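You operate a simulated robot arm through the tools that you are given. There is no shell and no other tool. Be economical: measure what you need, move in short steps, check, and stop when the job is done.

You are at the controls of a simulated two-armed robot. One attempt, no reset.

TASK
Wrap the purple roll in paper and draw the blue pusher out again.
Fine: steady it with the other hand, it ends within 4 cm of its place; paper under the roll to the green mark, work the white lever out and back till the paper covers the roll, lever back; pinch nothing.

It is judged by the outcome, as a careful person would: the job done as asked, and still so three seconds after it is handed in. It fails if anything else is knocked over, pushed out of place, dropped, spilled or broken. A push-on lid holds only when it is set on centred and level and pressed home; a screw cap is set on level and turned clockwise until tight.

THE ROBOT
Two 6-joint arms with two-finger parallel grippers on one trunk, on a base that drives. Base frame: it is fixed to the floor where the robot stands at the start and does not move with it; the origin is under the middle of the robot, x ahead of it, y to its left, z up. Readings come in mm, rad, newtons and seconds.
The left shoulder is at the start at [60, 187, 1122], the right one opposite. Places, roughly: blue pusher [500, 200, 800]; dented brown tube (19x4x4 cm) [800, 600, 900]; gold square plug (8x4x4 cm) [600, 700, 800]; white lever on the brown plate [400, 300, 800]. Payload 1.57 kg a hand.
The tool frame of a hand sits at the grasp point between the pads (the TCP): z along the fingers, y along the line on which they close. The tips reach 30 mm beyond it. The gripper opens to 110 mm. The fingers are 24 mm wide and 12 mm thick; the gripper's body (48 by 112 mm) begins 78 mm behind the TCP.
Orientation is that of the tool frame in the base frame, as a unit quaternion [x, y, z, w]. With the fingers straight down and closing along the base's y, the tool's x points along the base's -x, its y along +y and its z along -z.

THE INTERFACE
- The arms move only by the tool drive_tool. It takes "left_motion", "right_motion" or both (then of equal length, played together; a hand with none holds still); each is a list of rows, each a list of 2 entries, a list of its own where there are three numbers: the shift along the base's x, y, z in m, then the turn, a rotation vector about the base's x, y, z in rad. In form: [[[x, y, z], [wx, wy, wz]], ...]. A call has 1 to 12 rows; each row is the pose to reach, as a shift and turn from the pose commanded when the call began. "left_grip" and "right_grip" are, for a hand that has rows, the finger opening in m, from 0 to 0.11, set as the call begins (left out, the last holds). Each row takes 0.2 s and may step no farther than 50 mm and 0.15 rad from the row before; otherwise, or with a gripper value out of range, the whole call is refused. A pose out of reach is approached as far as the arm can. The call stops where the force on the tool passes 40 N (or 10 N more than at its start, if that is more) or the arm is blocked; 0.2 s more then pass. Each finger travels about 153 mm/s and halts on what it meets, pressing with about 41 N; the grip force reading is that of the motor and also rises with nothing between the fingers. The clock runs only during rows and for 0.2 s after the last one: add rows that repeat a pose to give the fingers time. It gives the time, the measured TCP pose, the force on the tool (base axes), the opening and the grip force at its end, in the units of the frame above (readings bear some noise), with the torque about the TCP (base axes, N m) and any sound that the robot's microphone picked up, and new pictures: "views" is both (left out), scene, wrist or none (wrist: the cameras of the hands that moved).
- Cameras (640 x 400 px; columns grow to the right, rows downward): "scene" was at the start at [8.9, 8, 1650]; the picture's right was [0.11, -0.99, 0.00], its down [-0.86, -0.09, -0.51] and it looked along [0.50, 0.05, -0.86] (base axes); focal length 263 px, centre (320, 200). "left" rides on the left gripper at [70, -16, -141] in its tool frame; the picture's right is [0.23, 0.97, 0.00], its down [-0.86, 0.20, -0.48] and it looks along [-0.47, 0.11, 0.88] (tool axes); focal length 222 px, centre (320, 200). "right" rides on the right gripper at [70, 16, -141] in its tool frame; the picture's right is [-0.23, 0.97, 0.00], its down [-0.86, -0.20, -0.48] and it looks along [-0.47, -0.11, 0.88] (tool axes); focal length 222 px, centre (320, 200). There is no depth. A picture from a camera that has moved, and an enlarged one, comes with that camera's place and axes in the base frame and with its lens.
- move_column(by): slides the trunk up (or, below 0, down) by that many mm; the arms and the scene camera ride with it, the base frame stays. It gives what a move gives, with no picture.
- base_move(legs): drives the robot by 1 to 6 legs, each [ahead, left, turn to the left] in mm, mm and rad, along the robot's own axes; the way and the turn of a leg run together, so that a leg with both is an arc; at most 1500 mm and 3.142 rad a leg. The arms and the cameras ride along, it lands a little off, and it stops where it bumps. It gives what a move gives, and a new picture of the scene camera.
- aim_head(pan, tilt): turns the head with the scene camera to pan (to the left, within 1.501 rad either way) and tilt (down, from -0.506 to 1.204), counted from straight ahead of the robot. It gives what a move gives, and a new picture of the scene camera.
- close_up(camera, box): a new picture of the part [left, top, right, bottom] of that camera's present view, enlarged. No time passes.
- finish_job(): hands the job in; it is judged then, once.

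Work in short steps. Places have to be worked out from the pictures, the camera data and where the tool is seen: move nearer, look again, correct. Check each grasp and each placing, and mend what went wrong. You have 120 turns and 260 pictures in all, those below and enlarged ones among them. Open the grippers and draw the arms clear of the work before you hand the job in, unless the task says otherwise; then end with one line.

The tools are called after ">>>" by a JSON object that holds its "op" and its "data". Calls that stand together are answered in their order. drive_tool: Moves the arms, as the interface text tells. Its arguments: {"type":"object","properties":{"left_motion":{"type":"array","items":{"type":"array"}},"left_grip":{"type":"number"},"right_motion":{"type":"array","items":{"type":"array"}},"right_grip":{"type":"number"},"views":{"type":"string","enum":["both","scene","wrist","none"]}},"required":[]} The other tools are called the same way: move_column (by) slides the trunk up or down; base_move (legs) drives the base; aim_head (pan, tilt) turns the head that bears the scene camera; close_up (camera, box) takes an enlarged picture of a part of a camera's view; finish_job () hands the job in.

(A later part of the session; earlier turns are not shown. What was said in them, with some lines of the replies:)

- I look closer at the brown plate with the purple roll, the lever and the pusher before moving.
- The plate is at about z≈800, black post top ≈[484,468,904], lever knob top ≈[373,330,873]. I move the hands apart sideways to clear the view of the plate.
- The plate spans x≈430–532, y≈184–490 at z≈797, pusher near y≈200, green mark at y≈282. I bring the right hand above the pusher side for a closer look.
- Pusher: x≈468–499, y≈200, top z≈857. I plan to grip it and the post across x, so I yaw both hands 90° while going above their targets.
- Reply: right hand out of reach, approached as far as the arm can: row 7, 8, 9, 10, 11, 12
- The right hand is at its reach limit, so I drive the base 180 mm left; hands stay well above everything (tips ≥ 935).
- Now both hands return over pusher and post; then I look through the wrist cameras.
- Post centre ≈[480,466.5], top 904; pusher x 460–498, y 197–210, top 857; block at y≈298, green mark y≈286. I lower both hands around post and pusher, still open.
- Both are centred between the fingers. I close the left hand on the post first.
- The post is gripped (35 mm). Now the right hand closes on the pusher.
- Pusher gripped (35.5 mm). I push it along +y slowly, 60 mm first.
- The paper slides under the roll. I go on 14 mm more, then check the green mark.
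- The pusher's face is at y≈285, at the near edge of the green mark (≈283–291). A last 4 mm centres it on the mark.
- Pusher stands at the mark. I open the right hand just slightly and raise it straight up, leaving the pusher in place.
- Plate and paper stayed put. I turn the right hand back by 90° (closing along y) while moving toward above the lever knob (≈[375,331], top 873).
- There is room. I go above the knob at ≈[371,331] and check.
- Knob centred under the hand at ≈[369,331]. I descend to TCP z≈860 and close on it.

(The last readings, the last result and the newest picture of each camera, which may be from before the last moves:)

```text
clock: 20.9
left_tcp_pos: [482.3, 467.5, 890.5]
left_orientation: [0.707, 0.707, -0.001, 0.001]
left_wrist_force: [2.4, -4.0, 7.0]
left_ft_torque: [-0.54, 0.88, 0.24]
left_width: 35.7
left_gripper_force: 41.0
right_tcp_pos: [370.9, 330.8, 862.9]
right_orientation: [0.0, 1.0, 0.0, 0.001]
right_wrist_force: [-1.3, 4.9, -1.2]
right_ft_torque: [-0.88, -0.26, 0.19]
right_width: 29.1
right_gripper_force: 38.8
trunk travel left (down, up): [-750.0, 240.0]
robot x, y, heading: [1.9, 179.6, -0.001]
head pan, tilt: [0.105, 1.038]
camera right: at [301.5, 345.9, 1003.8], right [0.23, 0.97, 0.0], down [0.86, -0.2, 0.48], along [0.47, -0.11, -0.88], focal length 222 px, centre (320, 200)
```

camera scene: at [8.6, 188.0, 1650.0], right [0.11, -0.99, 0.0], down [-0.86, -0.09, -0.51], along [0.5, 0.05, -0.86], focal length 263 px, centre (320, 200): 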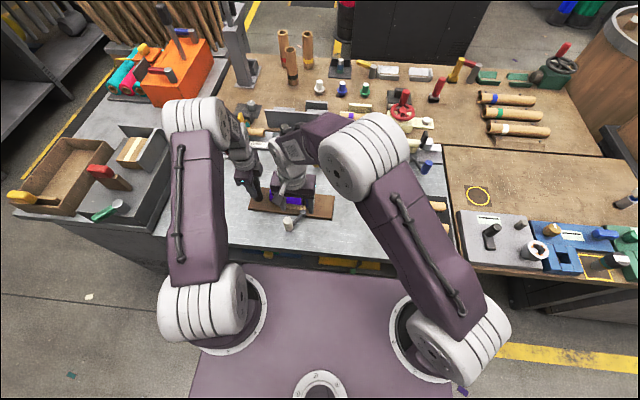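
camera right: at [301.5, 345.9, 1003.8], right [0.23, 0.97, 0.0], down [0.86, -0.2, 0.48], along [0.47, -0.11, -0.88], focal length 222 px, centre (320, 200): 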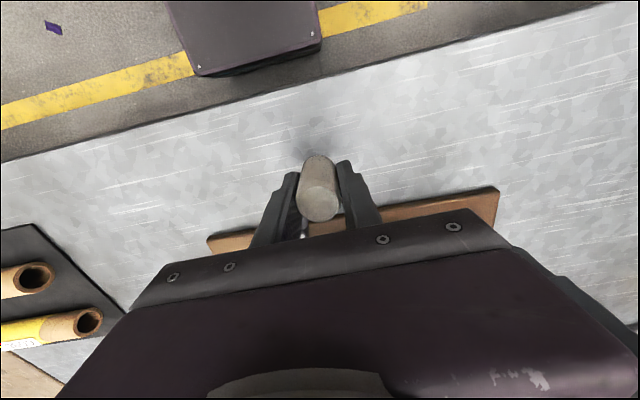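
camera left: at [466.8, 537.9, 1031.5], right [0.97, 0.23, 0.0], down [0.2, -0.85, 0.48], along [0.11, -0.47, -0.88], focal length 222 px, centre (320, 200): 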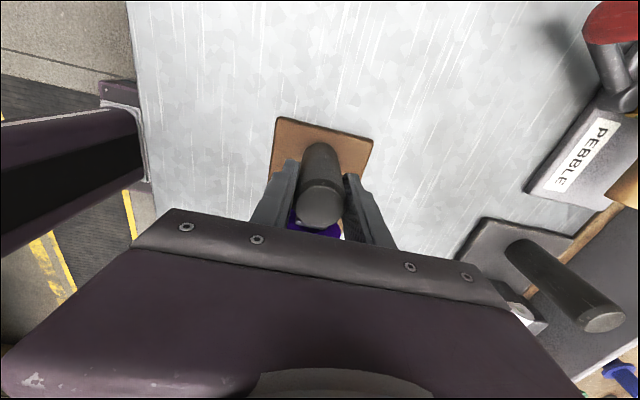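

Knob held (29 mm). I test the swing: about 9° toward −y on an 80 mm radius around the pivot ≈[440,291], watching the force.

>>> {"op": "drive_tool", "data": {"right_motion": [[[-0.0019, -0.0037, 0], [0, 0, 0.05]], [[-0.0037, -0.0075, 0], [0, 0, 0.1]], [[-0.0052, -0.0114, 0], [0, 0, 0.15]], [[-0.0052, -0.0114, 0], [0, 0, 0.15]]], "views": "none"}}

>>> {"op": "close_up", "data": {"camera": "scene", "box": [230, 150, 350, 240]}}

```text
clock: 21.9
left_tcp_pos: [482.0, 466.2, 890.2]
left_orientation: [0.707, 0.707, -0.001, 0.001]
left_wrist_force: [2.0, -8.6, 5.7]
left_ft_torque: [-0.59, 0.92, 0.34]
left_width: 35.5
left_gripper_force: 41.3
right_tcp_pos: [366.2, 319.5, 862.1]
right_orientation: [-0.076, 0.997, 0.0, -0.001]
right_wrist_force: [-2.0, 7.7, 0.2]
right_ft_torque: [-0.77, -0.53, 0.3]
right_width: 28.9
right_gripper_force: 39.0
trunk travel left (down, up): [-750.0, 240.0]
robot x, y, heading: [1.5, 177.4, 0.002]
head pan, tilt: [0.105, 1.038]
```

```text
4.44 times, centred on (290, 195) of scene
camera zoom: at [8.3, 187.9, 1650.1], right [0.11, -0.99, 0.0], down [-0.86, -0.09, -0.51], along [0.5, 0.05, -0.86], focal length 1169 px, centre (453, 222)
```

zoom: 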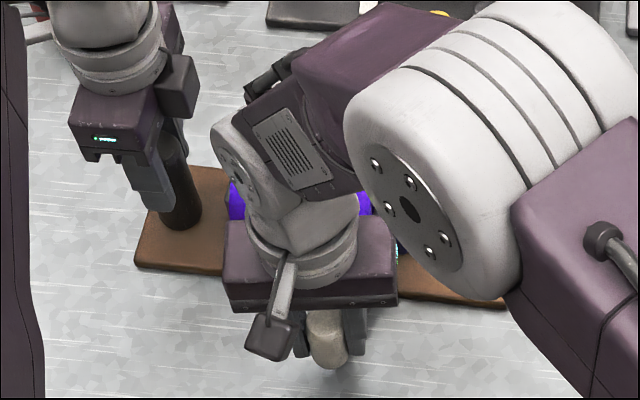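

It moves freely this way (≈8 N). I continue the arc by 30°.

>>> {"op": "drive_tool", "data": {"right_motion": [[[-0.0021, -0.0068, 0], [0, 0, 0.089]], [[-0.0037, -0.0136, 0], [0, 0, 0.176]], [[-0.0046, -0.0205, 0], [0, 0, 0.264]], [[-0.0049, -0.0275, 0], [0, 0, 0.351]], [[-0.0046, -0.0345, 0], [0, 0, 0.438]], [[-0.0037, -0.0414, 0], [0, 0, 0.525]], [[-0.0037, -0.0414, 0], [0, 0, 0.525]]], "views": "both"}}

>>> {"op": "close_up", "data": {"camera": "scene", "box": [230, 150, 350, 240]}}

```text
clock: 23.5
left_tcp_pos: [481.3, 467.5, 890.5]
left_orientation: [0.708, 0.706, -0.001, 0.0]
left_wrist_force: [-6.8, -4.4, -1.1]
left_ft_torque: [0.54, -0.38, 0.0]
left_width: 35.5
left_gripper_force: 41.1
right_tcp_pos: [363.2, 277.8, 862.3]
right_orientation: [-0.331, 0.943, 0.001, 0.001]
right_wrist_force: [6.0, 5.9, 8.3]
right_ft_torque: [-0.82, 0.12, 0.09]
right_width: 28.9
right_gripper_force: 38.5
trunk travel left (down, up): [-750.0, 240.0]
robot x, y, heading: [0.4, 182.3, -0.002]
head pan, tilt: [0.105, 1.038]
camera scene: at [8.1, 188.1, 1650.1], right [0.11, -0.99, 0.0], down [-0.86, -0.09, -0.51], along [0.5, 0.05, -0.86], focal length 263 px, centre (320, 200)
camera right: at [297.8, 246.1, 1003.6], right [-0.43, 0.9, 0.0], down [0.79, 0.38, 0.48], along [0.43, 0.21, -0.88], focal length 222 px, centre (320, 200)
```

scene: 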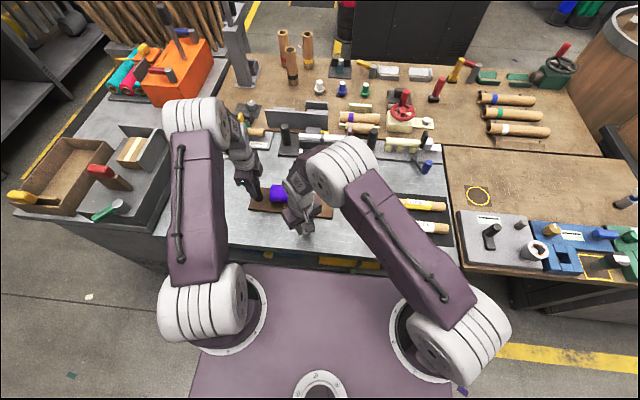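
right: 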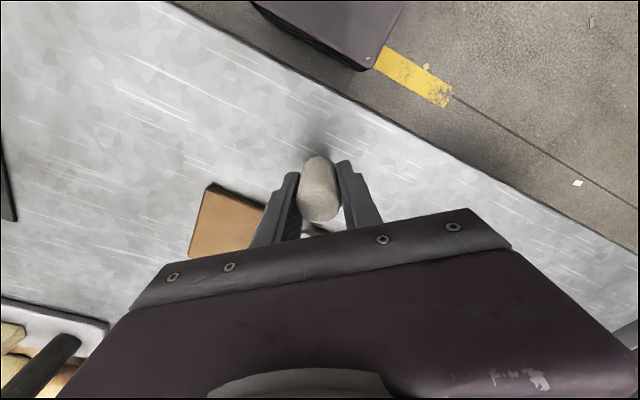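

```text
4.44 times, centred on (290, 195) of scene
camera zoom: at [8.1, 188.1, 1650.1], right [0.11, -0.99, 0.0], down [-0.86, -0.09, -0.51], along [0.5, 0.05, -0.86], focal length 1169 px, centre (453, 222)
```

zoom: 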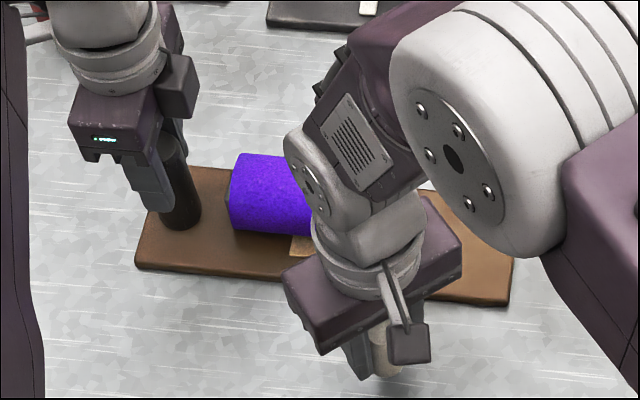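

Still free; slightly outward pull suggests the radius is ~78. I continue another 30°.

>>> {"op": "drive_tool", "data": {"right_motion": [[[0.002, -0.0066, 0], [0, 0, 0.0873]], [[0.0045, -0.0131, 0], [0, 0, 0.1745]], [[0.0076, -0.0194, 0], [0, 0, 0.262]], [[0.0108, -0.0255, 0], [0, 0, 0.349]], [[0.0144, -0.0312, 0], [0, 0, 0.436]], [[0.0186, -0.0366, 0], [0, 0, 0.524]], [[0.0186, -0.0366, 0], [0, 0, 0.524]]], "views": "none"}}

>>> {"op": "close_up", "data": {"camera": "scene", "box": [230, 150, 350, 240]}}

```text
clock: 25.1
left_tcp_pos: [482.7, 464.9, 890.2]
left_orientation: [0.708, 0.706, -0.001, 0.0]
left_wrist_force: [-7.8, -28.2, 4.0]
left_ft_torque: [-0.06, -0.92, -0.01]
left_width: 35.6
left_gripper_force: 41.3
right_tcp_pos: [383.9, 243.0, 861.6]
right_orientation: [-0.565, 0.825, 0.0, 0.004]
right_wrist_force: [10.3, 27.4, 1.9]
right_ft_torque: [0.65, 0.87, 0.12]
right_width: 28.7
right_gripper_force: 39.0
trunk travel left (down, up): [-750.0, 240.0]
robot x, y, heading: [0.1, 179.4, -0.001]
head pan, tilt: [0.105, 1.038]
```

```text
4.44 times, centred on (290, 195) of scene
camera zoom: at [9.0, 187.1, 1650.1], right [0.11, -0.99, 0.0], down [-0.86, -0.09, -0.51], along [0.5, 0.05, -0.86], focal length 1169 px, centre (453, 222)
```

zoom: 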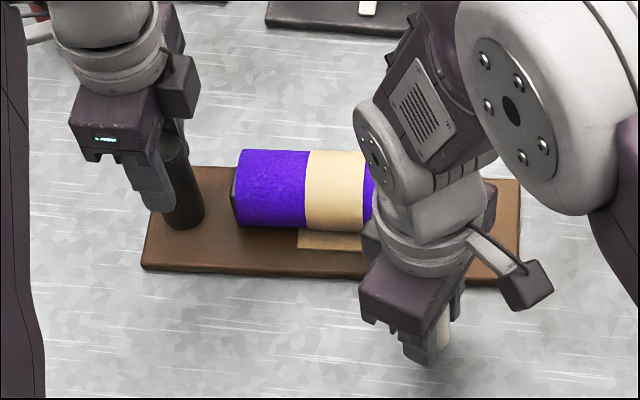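

The paper has begun to wrap the roll, and the reaction (27 N) shows the lever's end stop. A circle fit gives pivot ≈[432,295], R≈70.5; I swing it back along that arc.

>>> {"op": "drive_tool", "data": {"right_motion": [[[-0.003, 0.0087, 0], [0, 0, -0.12]], [[-0.0086, 0.0164, 0], [0, 0, -0.24]], [[-0.0131, 0.0249, 0], [0, 0, -0.36]], [[-0.0164, 0.0339, 0], [0, 0, -0.48]], [[-0.0184, 0.0433, 0], [0, 0, -0.6]], [[-0.0192, 0.0529, 0], [0, 0, -0.72]], [[-0.0186, 0.0624, 0], [0, 0, -0.84]], [[-0.0168, 0.0718, 0], [0, 0, -0.96]], [[-0.0137, 0.0809, 0], [0, 0, -1.08]], [[-0.0094, 0.0895, 0], [0, 0, -1.2]], [[-0.0094, 0.0895, 0], [0, 0, -1.2]]], "views": "none"}}

>>> {"op": "close_up", "data": {"camera": "scene", "box": [230, 150, 350, 240]}}

```text
clock: 27.5
left_tcp_pos: [484.3, 467.9, 891.2]
left_orientation: [0.707, 0.707, 0.004, 0.003]
left_wrist_force: [20.7, 22.2, -7.1]
left_ft_torque: [0.24, -1.28, 0.3]
left_width: 35.7
left_gripper_force: 41.1
right_tcp_pos: [372.4, 330.8, 860.7]
right_orientation: [0.002, 1.0, -0.003, -0.002]
right_wrist_force: [-20.2, -24.1, 14.5]
right_ft_torque: [1.15, -0.72, -0.23]
right_width: 29.3
right_gripper_force: 38.7
trunk travel left (down, up): [-750.0, 240.0]
robot x, y, heading: [-5.3, 181.9, -0.001]
head pan, tilt: [0.105, 1.038]
```

```text
4.44 times, centred on (290, 195) of scene
camera zoom: at [8.7, 187.9, 1650.0], right [0.11, -0.99, 0.0], down [-0.86, -0.09, -0.51], along [0.5, 0.05, -0.86], focal length 1169 px, centre (453, 222)
```

zoom: 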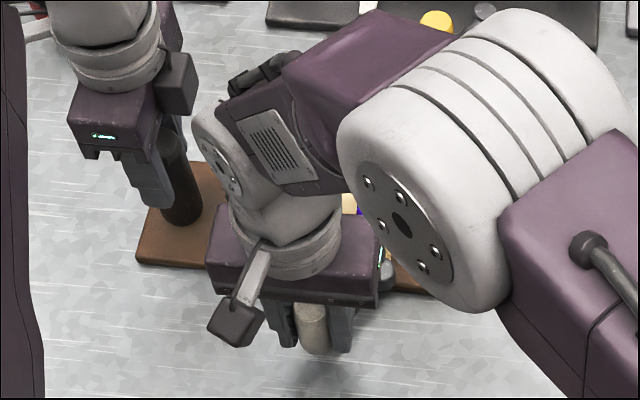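

The lever is back at its stop. Second stroke out along the same arc.

>>> {"op": "drive_tool", "data": {"right_motion": [[[-0.0043, -0.0086, 0], [0, 0, 0.12]], [[-0.0074, -0.0177, 0], [0, 0, 0.24]], [[-0.0092, -0.0271, 0], [0, 0, 0.36]], [[-0.0098, -0.0366, 0], [0, 0, 0.48]], [[-0.009, -0.0462, 0], [0, 0, 0.6]], [[-0.007, -0.0556, 0], [0, 0, 0.72]], [[-0.0037, -0.0646, 0], [0, 0, 0.84]], [[0.0008, -0.0731, 0], [0, 0, 0.96]], [[0.0064, -0.0808, 0], [0, 0, 1.08]], [[0.0117, -0.0866, 0], [0, 0, 1.2]], [[0.0117, -0.0866, 0], [0, 0, 1.2]]], "views": "none"}}

>>> {"op": "close_up", "data": {"camera": "scene", "box": [230, 150, 350, 240]}}

```text
clock: 29.9
left_tcp_pos: [483.3, 468.3, 891.4]
left_orientation: [0.707, 0.707, 0.0, 0.002]
left_wrist_force: [4.2, 5.5, -0.6]
left_ft_torque: [0.29, 0.82, 0.18]
left_width: 35.2
left_gripper_force: 41.2
right_tcp_pos: [383.4, 244.7, 860.4]
right_orientation: [-0.564, 0.825, 0.0, -0.002]
right_wrist_force: [-6.9, -5.9, 5.8]
right_ft_torque: [-0.12, -1.11, 0.04]
right_width: 29.0
right_gripper_force: 39.0
trunk travel left (down, up): [-750.0, 240.0]
robot x, y, heading: [-0.8, 180.0, -0.003]
head pan, tilt: [0.105, 1.038]
```

```text
4.44 times, centred on (290, 195) of scene
camera zoom: at [8.5, 188.4, 1650.0], right [0.11, -0.99, 0.0], down [-0.86, -0.09, -0.51], along [0.5, 0.05, -0.86], focal length 1169 px, centre (453, 222)
```

zoom: 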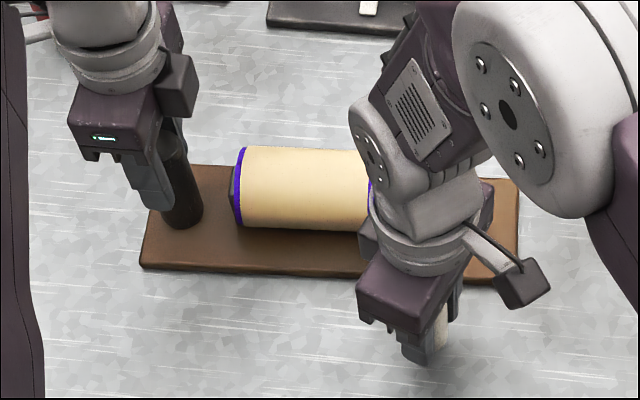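

The paper now covers the roll. I bring the lever back to its stop.

>>> {"op": "drive_tool", "data": {"right_motion": [[[-0.0053, 0.0058, 0], [0, 0, -0.12]], [[-0.0109, 0.0135, 0], [0, 0, -0.24]], [[-0.0154, 0.022, 0], [0, 0, -0.36]], [[-0.0187, 0.031, 0], [0, 0, -0.48]], [[-0.0207, 0.0404, 0], [0, 0, -0.6]], [[-0.0215, 0.05, 0], [0, 0, -0.72]], [[-0.0209, 0.0595, 0], [0, 0, -0.84]], [[-0.0191, 0.0689, 0], [0, 0, -0.96]], [[-0.016, 0.078, 0], [0, 0, -1.08]], [[-0.012, 0.086, 0], [0, 0, -1.2]], [[-0.012, 0.086, 0], [0, 0, -1.2]]], "views": "wrist"}}

>>> {"op": "close_up", "data": {"camera": "left", "box": [250, 100, 390, 240]}}

```text
clock: 32.3
left_tcp_pos: [484.8, 467.4, 891.2]
left_orientation: [0.706, 0.708, 0.003, 0.003]
left_wrist_force: [16.1, 14.4, -9.6]
left_ft_torque: [0.57, -1.17, 0.39]
left_width: 35.4
left_gripper_force: 40.4
right_tcp_pos: [370.2, 330.5, 860.9]
right_orientation: [0.002, 1.0, -0.002, -0.003]
right_wrist_force: [-17.3, -15.4, 14.8]
right_ft_torque: [1.1, -0.73, -0.12]
right_width: 29.2
right_gripper_force: 38.8
trunk travel left (down, up): [-750.0, 240.0]
robot x, y, heading: [-3.1, 181.2, -0.001]
head pan, tilt: [0.105, 1.038]
camera right: at [301.8, 346.1, 1002.7], right [0.23, 0.97, 0.0], down [0.86, -0.2, 0.48], along [0.46, -0.11, -0.88], focal length 222 px, centre (320, 200)
```

right: 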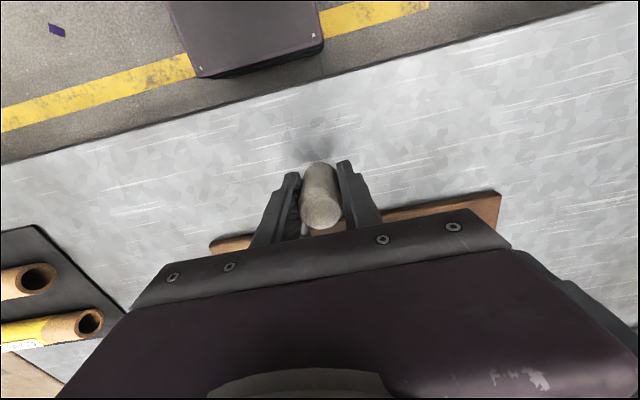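

```text
2.86 times, centred on (320, 170) of left
camera zoom: at [467.6, 538.5, 1032.3], right [0.97, 0.23, 0.01], down [0.2, -0.85, 0.48], along [0.12, -0.47, -0.88], focal length 635 px, centre (320, 286)
```

zoom: 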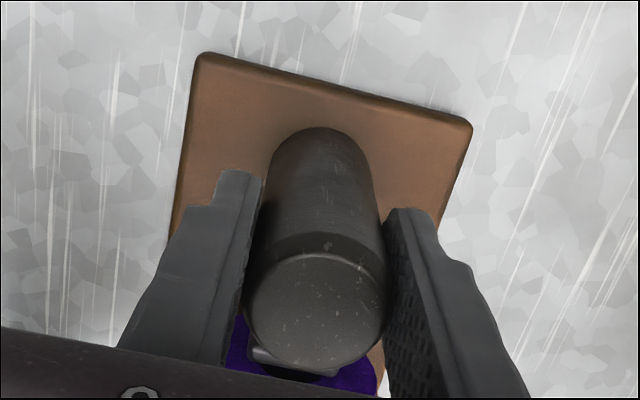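

Lever at its back stop. I open the right hand and raise it, then inspect the wrap, lever and pusher.

>>> {"op": "drive_tool", "data": {"right_motion": [[[0, 0, 0], [0, 0, 0]], [[0, 0, 0], [0, 0, 0]], [[0, 0, 0.03], [0, 0, 0]], [[0, 0, 0.07], [0, 0, 0]], [[0.0, -0.03, 0.1], [0, 0, 0]], [[0.02, -0.07, 0.12], [0, 0, 0]], [[0.04, -0.11, 0.12], [0, 0, 0]], [[0.06, -0.15, 0.12], [0, 0, 0]]], "right_grip": 0.06, "views": "wrist"}}

>>> {"op": "close_up", "data": {"camera": "scene", "box": [230, 150, 350, 240]}}

```text
clock: 34.1
left_tcp_pos: [482.1, 467.1, 891.3]
left_orientation: [0.708, 0.706, 0.0, 0.001]
left_wrist_force: [-0.9, -0.6, 2.0]
left_ft_torque: [0.69, 0.45, 0.05]
left_width: 35.5
left_gripper_force: 40.8
right_tcp_pos: [434.9, 179.6, 983.7]
right_orientation: [0.0, 1.0, 0.001, -0.001]
right_wrist_force: [0.1, -0.1, -0.2]
right_ft_torque: [-0.01, -0.01, 0.01]
right_width: 60.1
right_gripper_force: 0.1
trunk travel left (down, up): [-750.0, 240.0]
robot x, y, heading: [-1.4, 180.6, -0.001]
head pan, tilt: [0.105, 1.038]
camera right: at [365.4, 195.0, 1124.1], right [0.23, 0.97, 0.0], down [0.86, -0.2, 0.48], along [0.47, -0.11, -0.88], focal length 222 px, centre (320, 200)
```

right: 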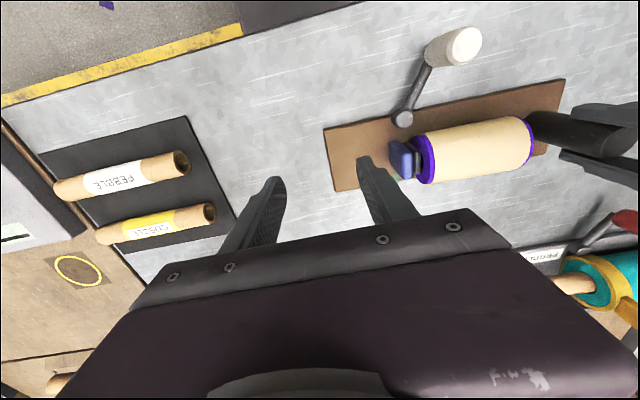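

```text
4.44 times, centred on (290, 195) of scene
camera zoom: at [9.7, 187.2, 1650.1], right [0.11, -0.99, 0.0], down [-0.86, -0.09, -0.51], along [0.5, 0.05, -0.86], focal length 1169 px, centre (453, 222)
```

zoom: 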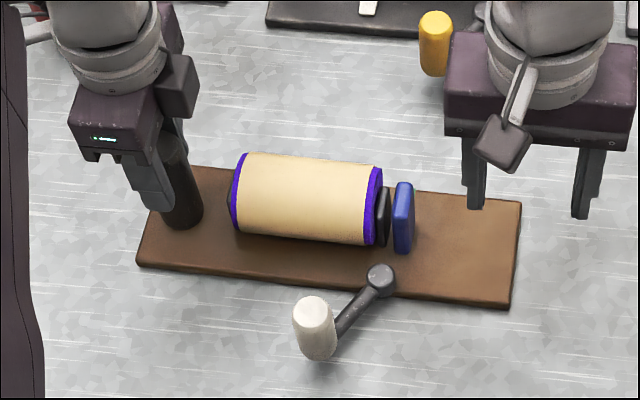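

Wrap complete, lever back, plate in place. Now I turn the right hand again and go over the pusher at ≈[477.5,279].

>>> {"op": "drive_tool", "data": {"right_motion": [[[0.004, 0.008, 0], [0, 0, 0.1309]], [[0.008, 0.016, 0], [0, 0, 0.2618]], [[0.012, 0.024, 0], [0, 0, 0.3927]], [[0.016, 0.032, 0], [0, 0, 0.5236]], [[0.02, 0.04, 0], [0, 0, 0.6545]], [[0.024, 0.048, 0], [0, 0, 0.7854]], [[0.028, 0.056, 0], [0, 0, 0.9163]], [[0.032, 0.064, -0.005], [0, 0, 1.0472]], [[0.036, 0.073, -0.01], [0, 0, 1.1781]], [[0.039, 0.082, -0.015], [0, 0, 1.309]], [[0.041, 0.09, -0.02], [0, 0, 1.4399]], [[0.0425, 0.097, -0.02], [0, 0, 1.5708]]], "right_grip": 0.052, "views": "wrist"}}

>>> {"op": "close_up", "data": {"camera": "right", "box": [240, 110, 400, 230]}}

```text
clock: 36.7
left_tcp_pos: [483.1, 466.6, 891.1]
left_orientation: [0.707, 0.707, 0.0, 0.001]
left_wrist_force: [-1.0, -1.4, -0.2]
left_ft_torque: [0.12, -0.02, 0.01]
left_width: 35.3
left_gripper_force: 40.9
right_tcp_pos: [474.5, 278.0, 961.4]
right_orientation: [0.708, -0.706, -0.001, -0.001]
right_wrist_force: [0.9, 0.4, 0.5]
right_ft_torque: [-0.01, -0.02, 0.03]
right_width: 52.2
right_gripper_force: 0.2
trunk travel left (down, up): [-750.0, 240.0]
robot x, y, heading: [0.8, 180.1, -0.004]
head pan, tilt: [0.105, 1.038]
camera right: at [458.7, 206.9, 1103.4], right [-0.97, 0.23, 0.0], down [0.2, 0.86, 0.48], along [0.11, 0.47, -0.88], focal length 222 px, centre (320, 200)
```

right: 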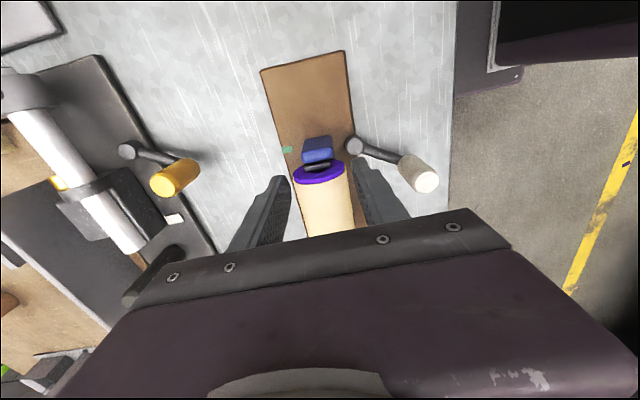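

```text
3.33 times, centred on (320, 170) of right
camera zoom: at [458.7, 206.9, 1103.4], right [-0.97, 0.23, 0.0], down [0.2, 0.86, 0.48], along [0.11, 0.47, -0.88], focal length 740 px, centre (320, 300)
```

zoom: 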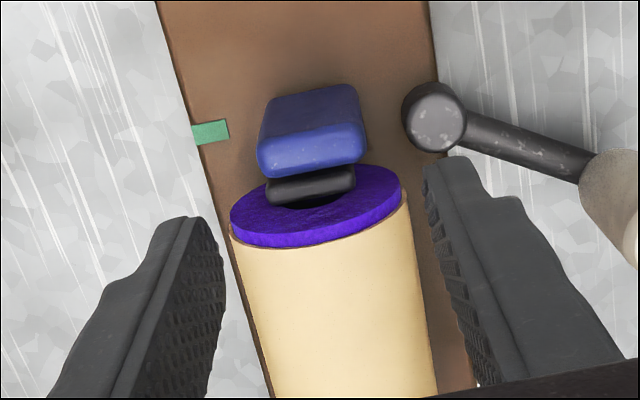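

Pusher is at ≈[479,282]. I descend around its top and close.

>>> {"op": "drive_tool", "data": {"right_motion": [[[0.002, 0.0, -0.04], [0, 0, 0]], [[0.002, 0.0, -0.075], [0, 0, 0]], [[0.002, 0.0, -0.104], [0, 0, 0]], [[0.002, 0.0, -0.104], [0, 0, 0]]], "views": "wrist"}}

```text
clock: 37.7
left_tcp_pos: [481.6, 466.5, 890.3]
left_orientation: [0.707, 0.707, 0.0, 0.001]
left_wrist_force: [0.3, 1.0, 3.6]
left_ft_torque: [-0.12, 0.5, 0.04]
left_width: 35.6
left_gripper_force: 41.0
right_tcp_pos: [476.7, 279.6, 858.1]
right_orientation: [0.707, -0.707, 0.0, 0.0]
right_wrist_force: [-0.5, 0.4, 1.2]
right_ft_torque: [0.02, -0.01, 0.0]
right_width: 51.6
right_gripper_force: 0.0
trunk travel left (down, up): [-750.0, 240.0]
robot x, y, heading: [2.1, 181.0, 0.004]
head pan, tilt: [0.105, 1.038]
camera right: at [460.5, 207.5, 999.3], right [-0.97, 0.23, 0.0], down [0.2, 0.85, 0.48], along [0.11, 0.47, -0.88], focal length 222 px, centre (320, 200)
```

right: 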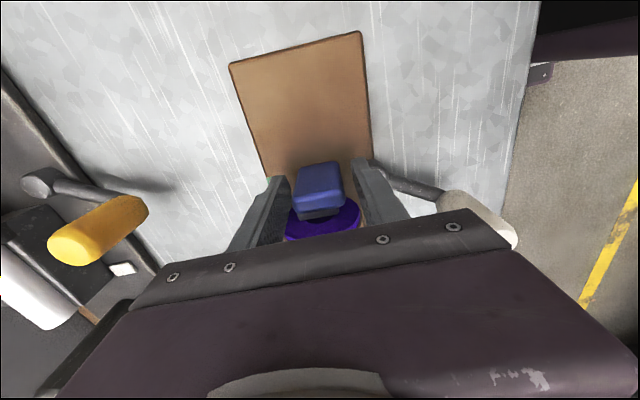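

The pusher is between the fingers with no contact elsewhere. I close on it and draw it straight out along −y by 79 mm.

>>> {"op": "drive_tool", "data": {"right_motion": [[[0, 0, 0], [0, 0, 0]], [[0, 0, 0], [0, 0, 0]], [[0, -0.012, 0], [0, 0, 0]], [[0, -0.024, 0], [0, 0, 0]], [[0, -0.036, 0], [0, 0, 0]], [[0, -0.048, 0], [0, 0, 0]], [[0, -0.06, 0], [0, 0, 0]], [[0, -0.07, 0], [0, 0, 0]], [[0, -0.079, 0], [0, 0, 0]], [[0, -0.079, 0], [0, 0, 0]]], "right_grip": 0.01, "views": "wrist"}}

>>> {"op": "close_up", "data": {"camera": "scene", "box": [230, 150, 350, 240]}}

```text
clock: 39.9
left_tcp_pos: [483.0, 466.6, 890.6]
left_orientation: [0.708, 0.706, 0.0, 0.001]
left_wrist_force: [-1.2, -13.2, 0.9]
left_ft_torque: [0.01, -0.42, -0.01]
left_width: 35.1
left_gripper_force: 40.7
right_tcp_pos: [475.6, 200.1, 859.5]
right_orientation: [0.707, -0.707, 0.0, -0.001]
right_wrist_force: [0.6, 16.2, 1.2]
right_ft_torque: [-0.27, 0.89, -0.27]
right_width: 35.4
right_gripper_force: 40.8
trunk travel left (down, up): [-750.0, 240.0]
robot x, y, heading: [0.8, 179.9, -0.004]
head pan, tilt: [0.105, 1.038]
camera right: at [459.8, 128.5, 999.3], right [-0.97, 0.23, 0.0], down [0.2, 0.85, 0.48], along [0.11, 0.47, -0.88], focal length 222 px, centre (320, 200)
```

right: 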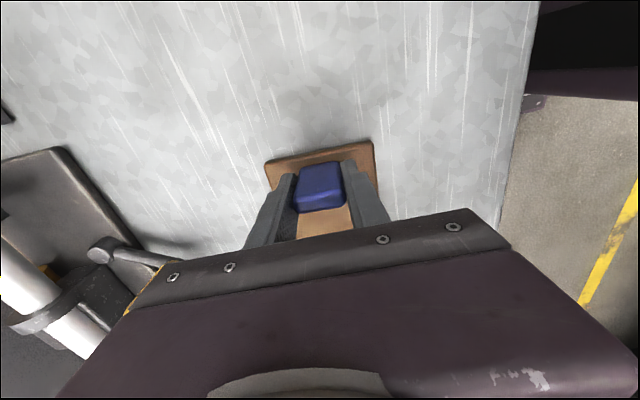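

```text
4.44 times, centred on (290, 195) of scene
camera zoom: at [8.4, 188.4, 1650.0], right [0.11, -0.99, 0.0], down [-0.86, -0.09, -0.51], along [0.5, 0.05, -0.86], focal length 1169 px, centre (453, 222)
```

zoom: 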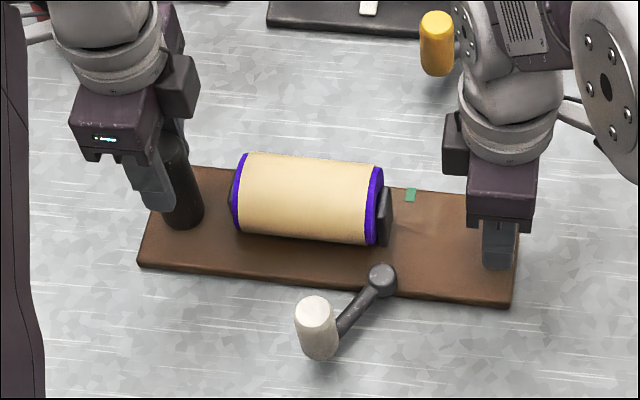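

Pusher is fully out at its stop. I release and raise the right hand.

>>> {"op": "drive_tool", "data": {"right_motion": [[[0, 0, 0], [0, 0, 0]], [[0, 0, 0], [0, 0, 0]], [[0, 0, 0.03], [0, 0, 0]], [[0, 0, 0.07], [0, 0, 0]], [[0, 0, 0.11], [0, 0, 0]], [[-0.02, -0.04, 0.14], [0, 0, 0]], [[-0.05, -0.08, 0.16], [0, 0, 0]]], "right_grip": 0.07, "views": "none"}}

>>> {"op": "drive_tool", "data": {"left_motion": [[[0, 0, 0], [0, 0, 0]], [[0, 0, 0], [0, 0, 0]], [[0, 0, 0.03], [0, 0, 0]], [[0, 0, 0.07], [0, 0, 0]], [[0, 0, 0.11], [0, 0, 0]], [[-0.02, 0.03, 0.14], [0, 0, 0]], [[-0.06, 0.06, 0.16], [0, 0, 0]]], "left_grip": 0.08, "views": "both"}}

>>> {"op": "close_up", "data": {"camera": "scene", "box": [230, 150, 350, 240]}}

```text
refused: row 6 steps farther than a row can; nothing moved
```

```text
refused: row 7 steps farther than a row can; nothing moved
```

```text
4.44 times, centred on (290, 195) of scene
camera zoom: at [8.4, 188.4, 1650.0], right [0.11, -0.99, 0.0], down [-0.86, -0.09, -0.51], along [0.5, 0.05, -0.86], focal length 1169 px, centre (453, 222)
```

zoom: 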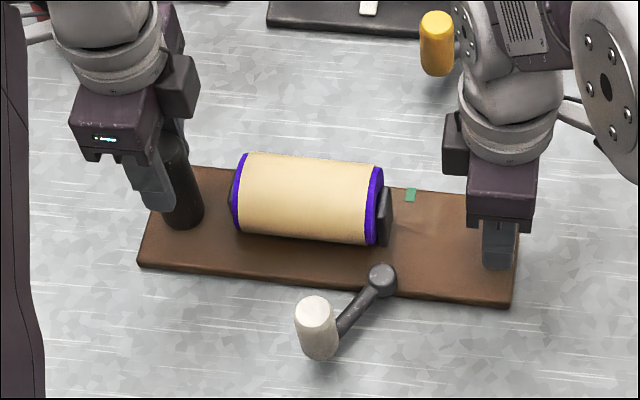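

Steps were too large; I repeat with smaller ones, right hand first, then left.

>>> {"op": "drive_tool", "data": {"right_motion": [[[0, 0, 0], [0, 0, 0]], [[0, 0, 0], [0, 0, 0]], [[0, 0, 0.03], [0, 0, 0]], [[0, 0, 0.07], [0, 0, 0]], [[0, 0, 0.11], [0, 0, 0]], [[-0.01, -0.03, 0.13], [0, 0, 0]], [[-0.02, -0.06, 0.15], [0, 0, 0]]], "right_grip": 0.07, "views": "none"}}

>>> {"op": "drive_tool", "data": {"left_motion": [[[0, 0, 0], [0, 0, 0]], [[0, 0, 0], [0, 0, 0]], [[0, 0, 0.03], [0, 0, 0]], [[0, 0, 0.07], [0, 0, 0]], [[0, 0, 0.11], [0, 0, 0]], [[-0.02, 0.02, 0.13], [0, 0, 0]], [[-0.04, 0.04, 0.15], [0, 0, 0]]], "left_grip": 0.08, "views": "both"}}

>>> {"op": "close_up", "data": {"camera": "scene", "box": [230, 150, 350, 240]}}

```text
clock: 41.5
left_tcp_pos: [481.6, 466.0, 891.8]
left_orientation: [0.707, 0.707, 0.0, 0.001]
left_wrist_force: [0.8, -0.5, -0.7]
left_ft_torque: [0.29, -0.04, 0.14]
left_width: 35.4
left_gripper_force: 41.1
right_tcp_pos: [457.4, 138.5, 1007.9]
right_orientation: [0.707, -0.707, 0.0, 0.0]
right_wrist_force: [0.5, 0.0, 0.6]
right_ft_torque: [0.0, -0.03, 0.06]
right_width: 70.5
right_gripper_force: 0.0
trunk travel left (down, up): [-750.0, 240.0]
robot x, y, heading: [-2.5, 180.7, -0.0]
head pan, tilt: [0.105, 1.038]
```

```text
clock: 43.1
left_tcp_pos: [440.5, 507.9, 1042.2]
left_orientation: [0.707, 0.707, 0.0, 0.001]
left_wrist_force: [0.8, 0.5, 0.3]
left_ft_torque: [-0.01, -0.01, 0.02]
left_width: 79.9
left_gripper_force: 0.1
right_tcp_pos: [456.8, 139.4, 1007.8]
right_orientation: [-0.707, 0.707, 0.0, 0.0]
right_wrist_force: [-0.5, -0.4, -0.8]
right_ft_torque: [-0.01, 0.0, -0.02]
right_width: 69.8
right_gripper_force: 0.1
trunk travel left (down, up): [-750.0, 240.0]
robot x, y, heading: [1.0, 179.4, -0.003]
head pan, tilt: [0.105, 1.038]
camera scene: at [7.4, 188.7, 1650.0], right [0.11, -0.99, 0.0], down [-0.86, -0.09, -0.51], along [0.5, 0.05, -0.86], focal length 263 px, centre (320, 200)
camera left: at [424.4, 578.4, 1182.9], right [0.97, 0.23, 0.0], down [0.2, -0.85, 0.48], along [0.11, -0.47, -0.88], focal length 222 px, centre (320, 200)
```

scene: 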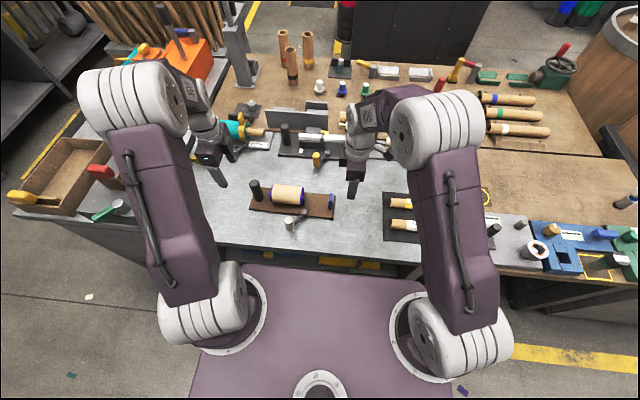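
left: 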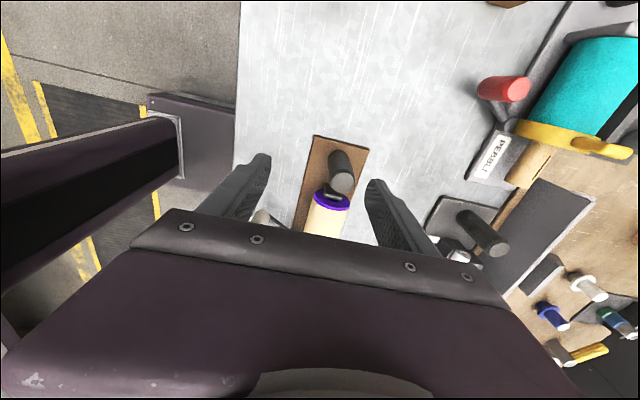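

```text
4.44 times, centred on (290, 195) of scene
camera zoom: at [7.4, 188.7, 1650.0], right [0.11, -0.99, 0.0], down [-0.86, -0.09, -0.51], along [0.5, 0.05, -0.86], focal length 1169 px, centre (453, 222)
```

zoom: 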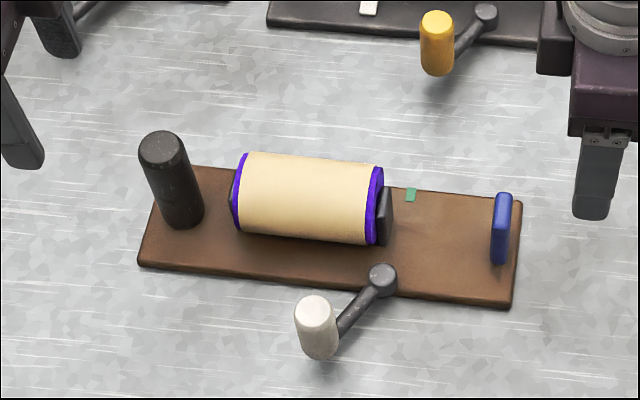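

Roll wrapped, lever back, pusher out, plate where it was, hands open and clear: I hand it in.

>>> {"op": "finish_job", "data": {}}

```text
The job is handed in.
```

The purple roll is wrapped in paper, the white lever is back, and the blue pusher is drawn out. The plate looks to be where it started, and both hands are open and clear.
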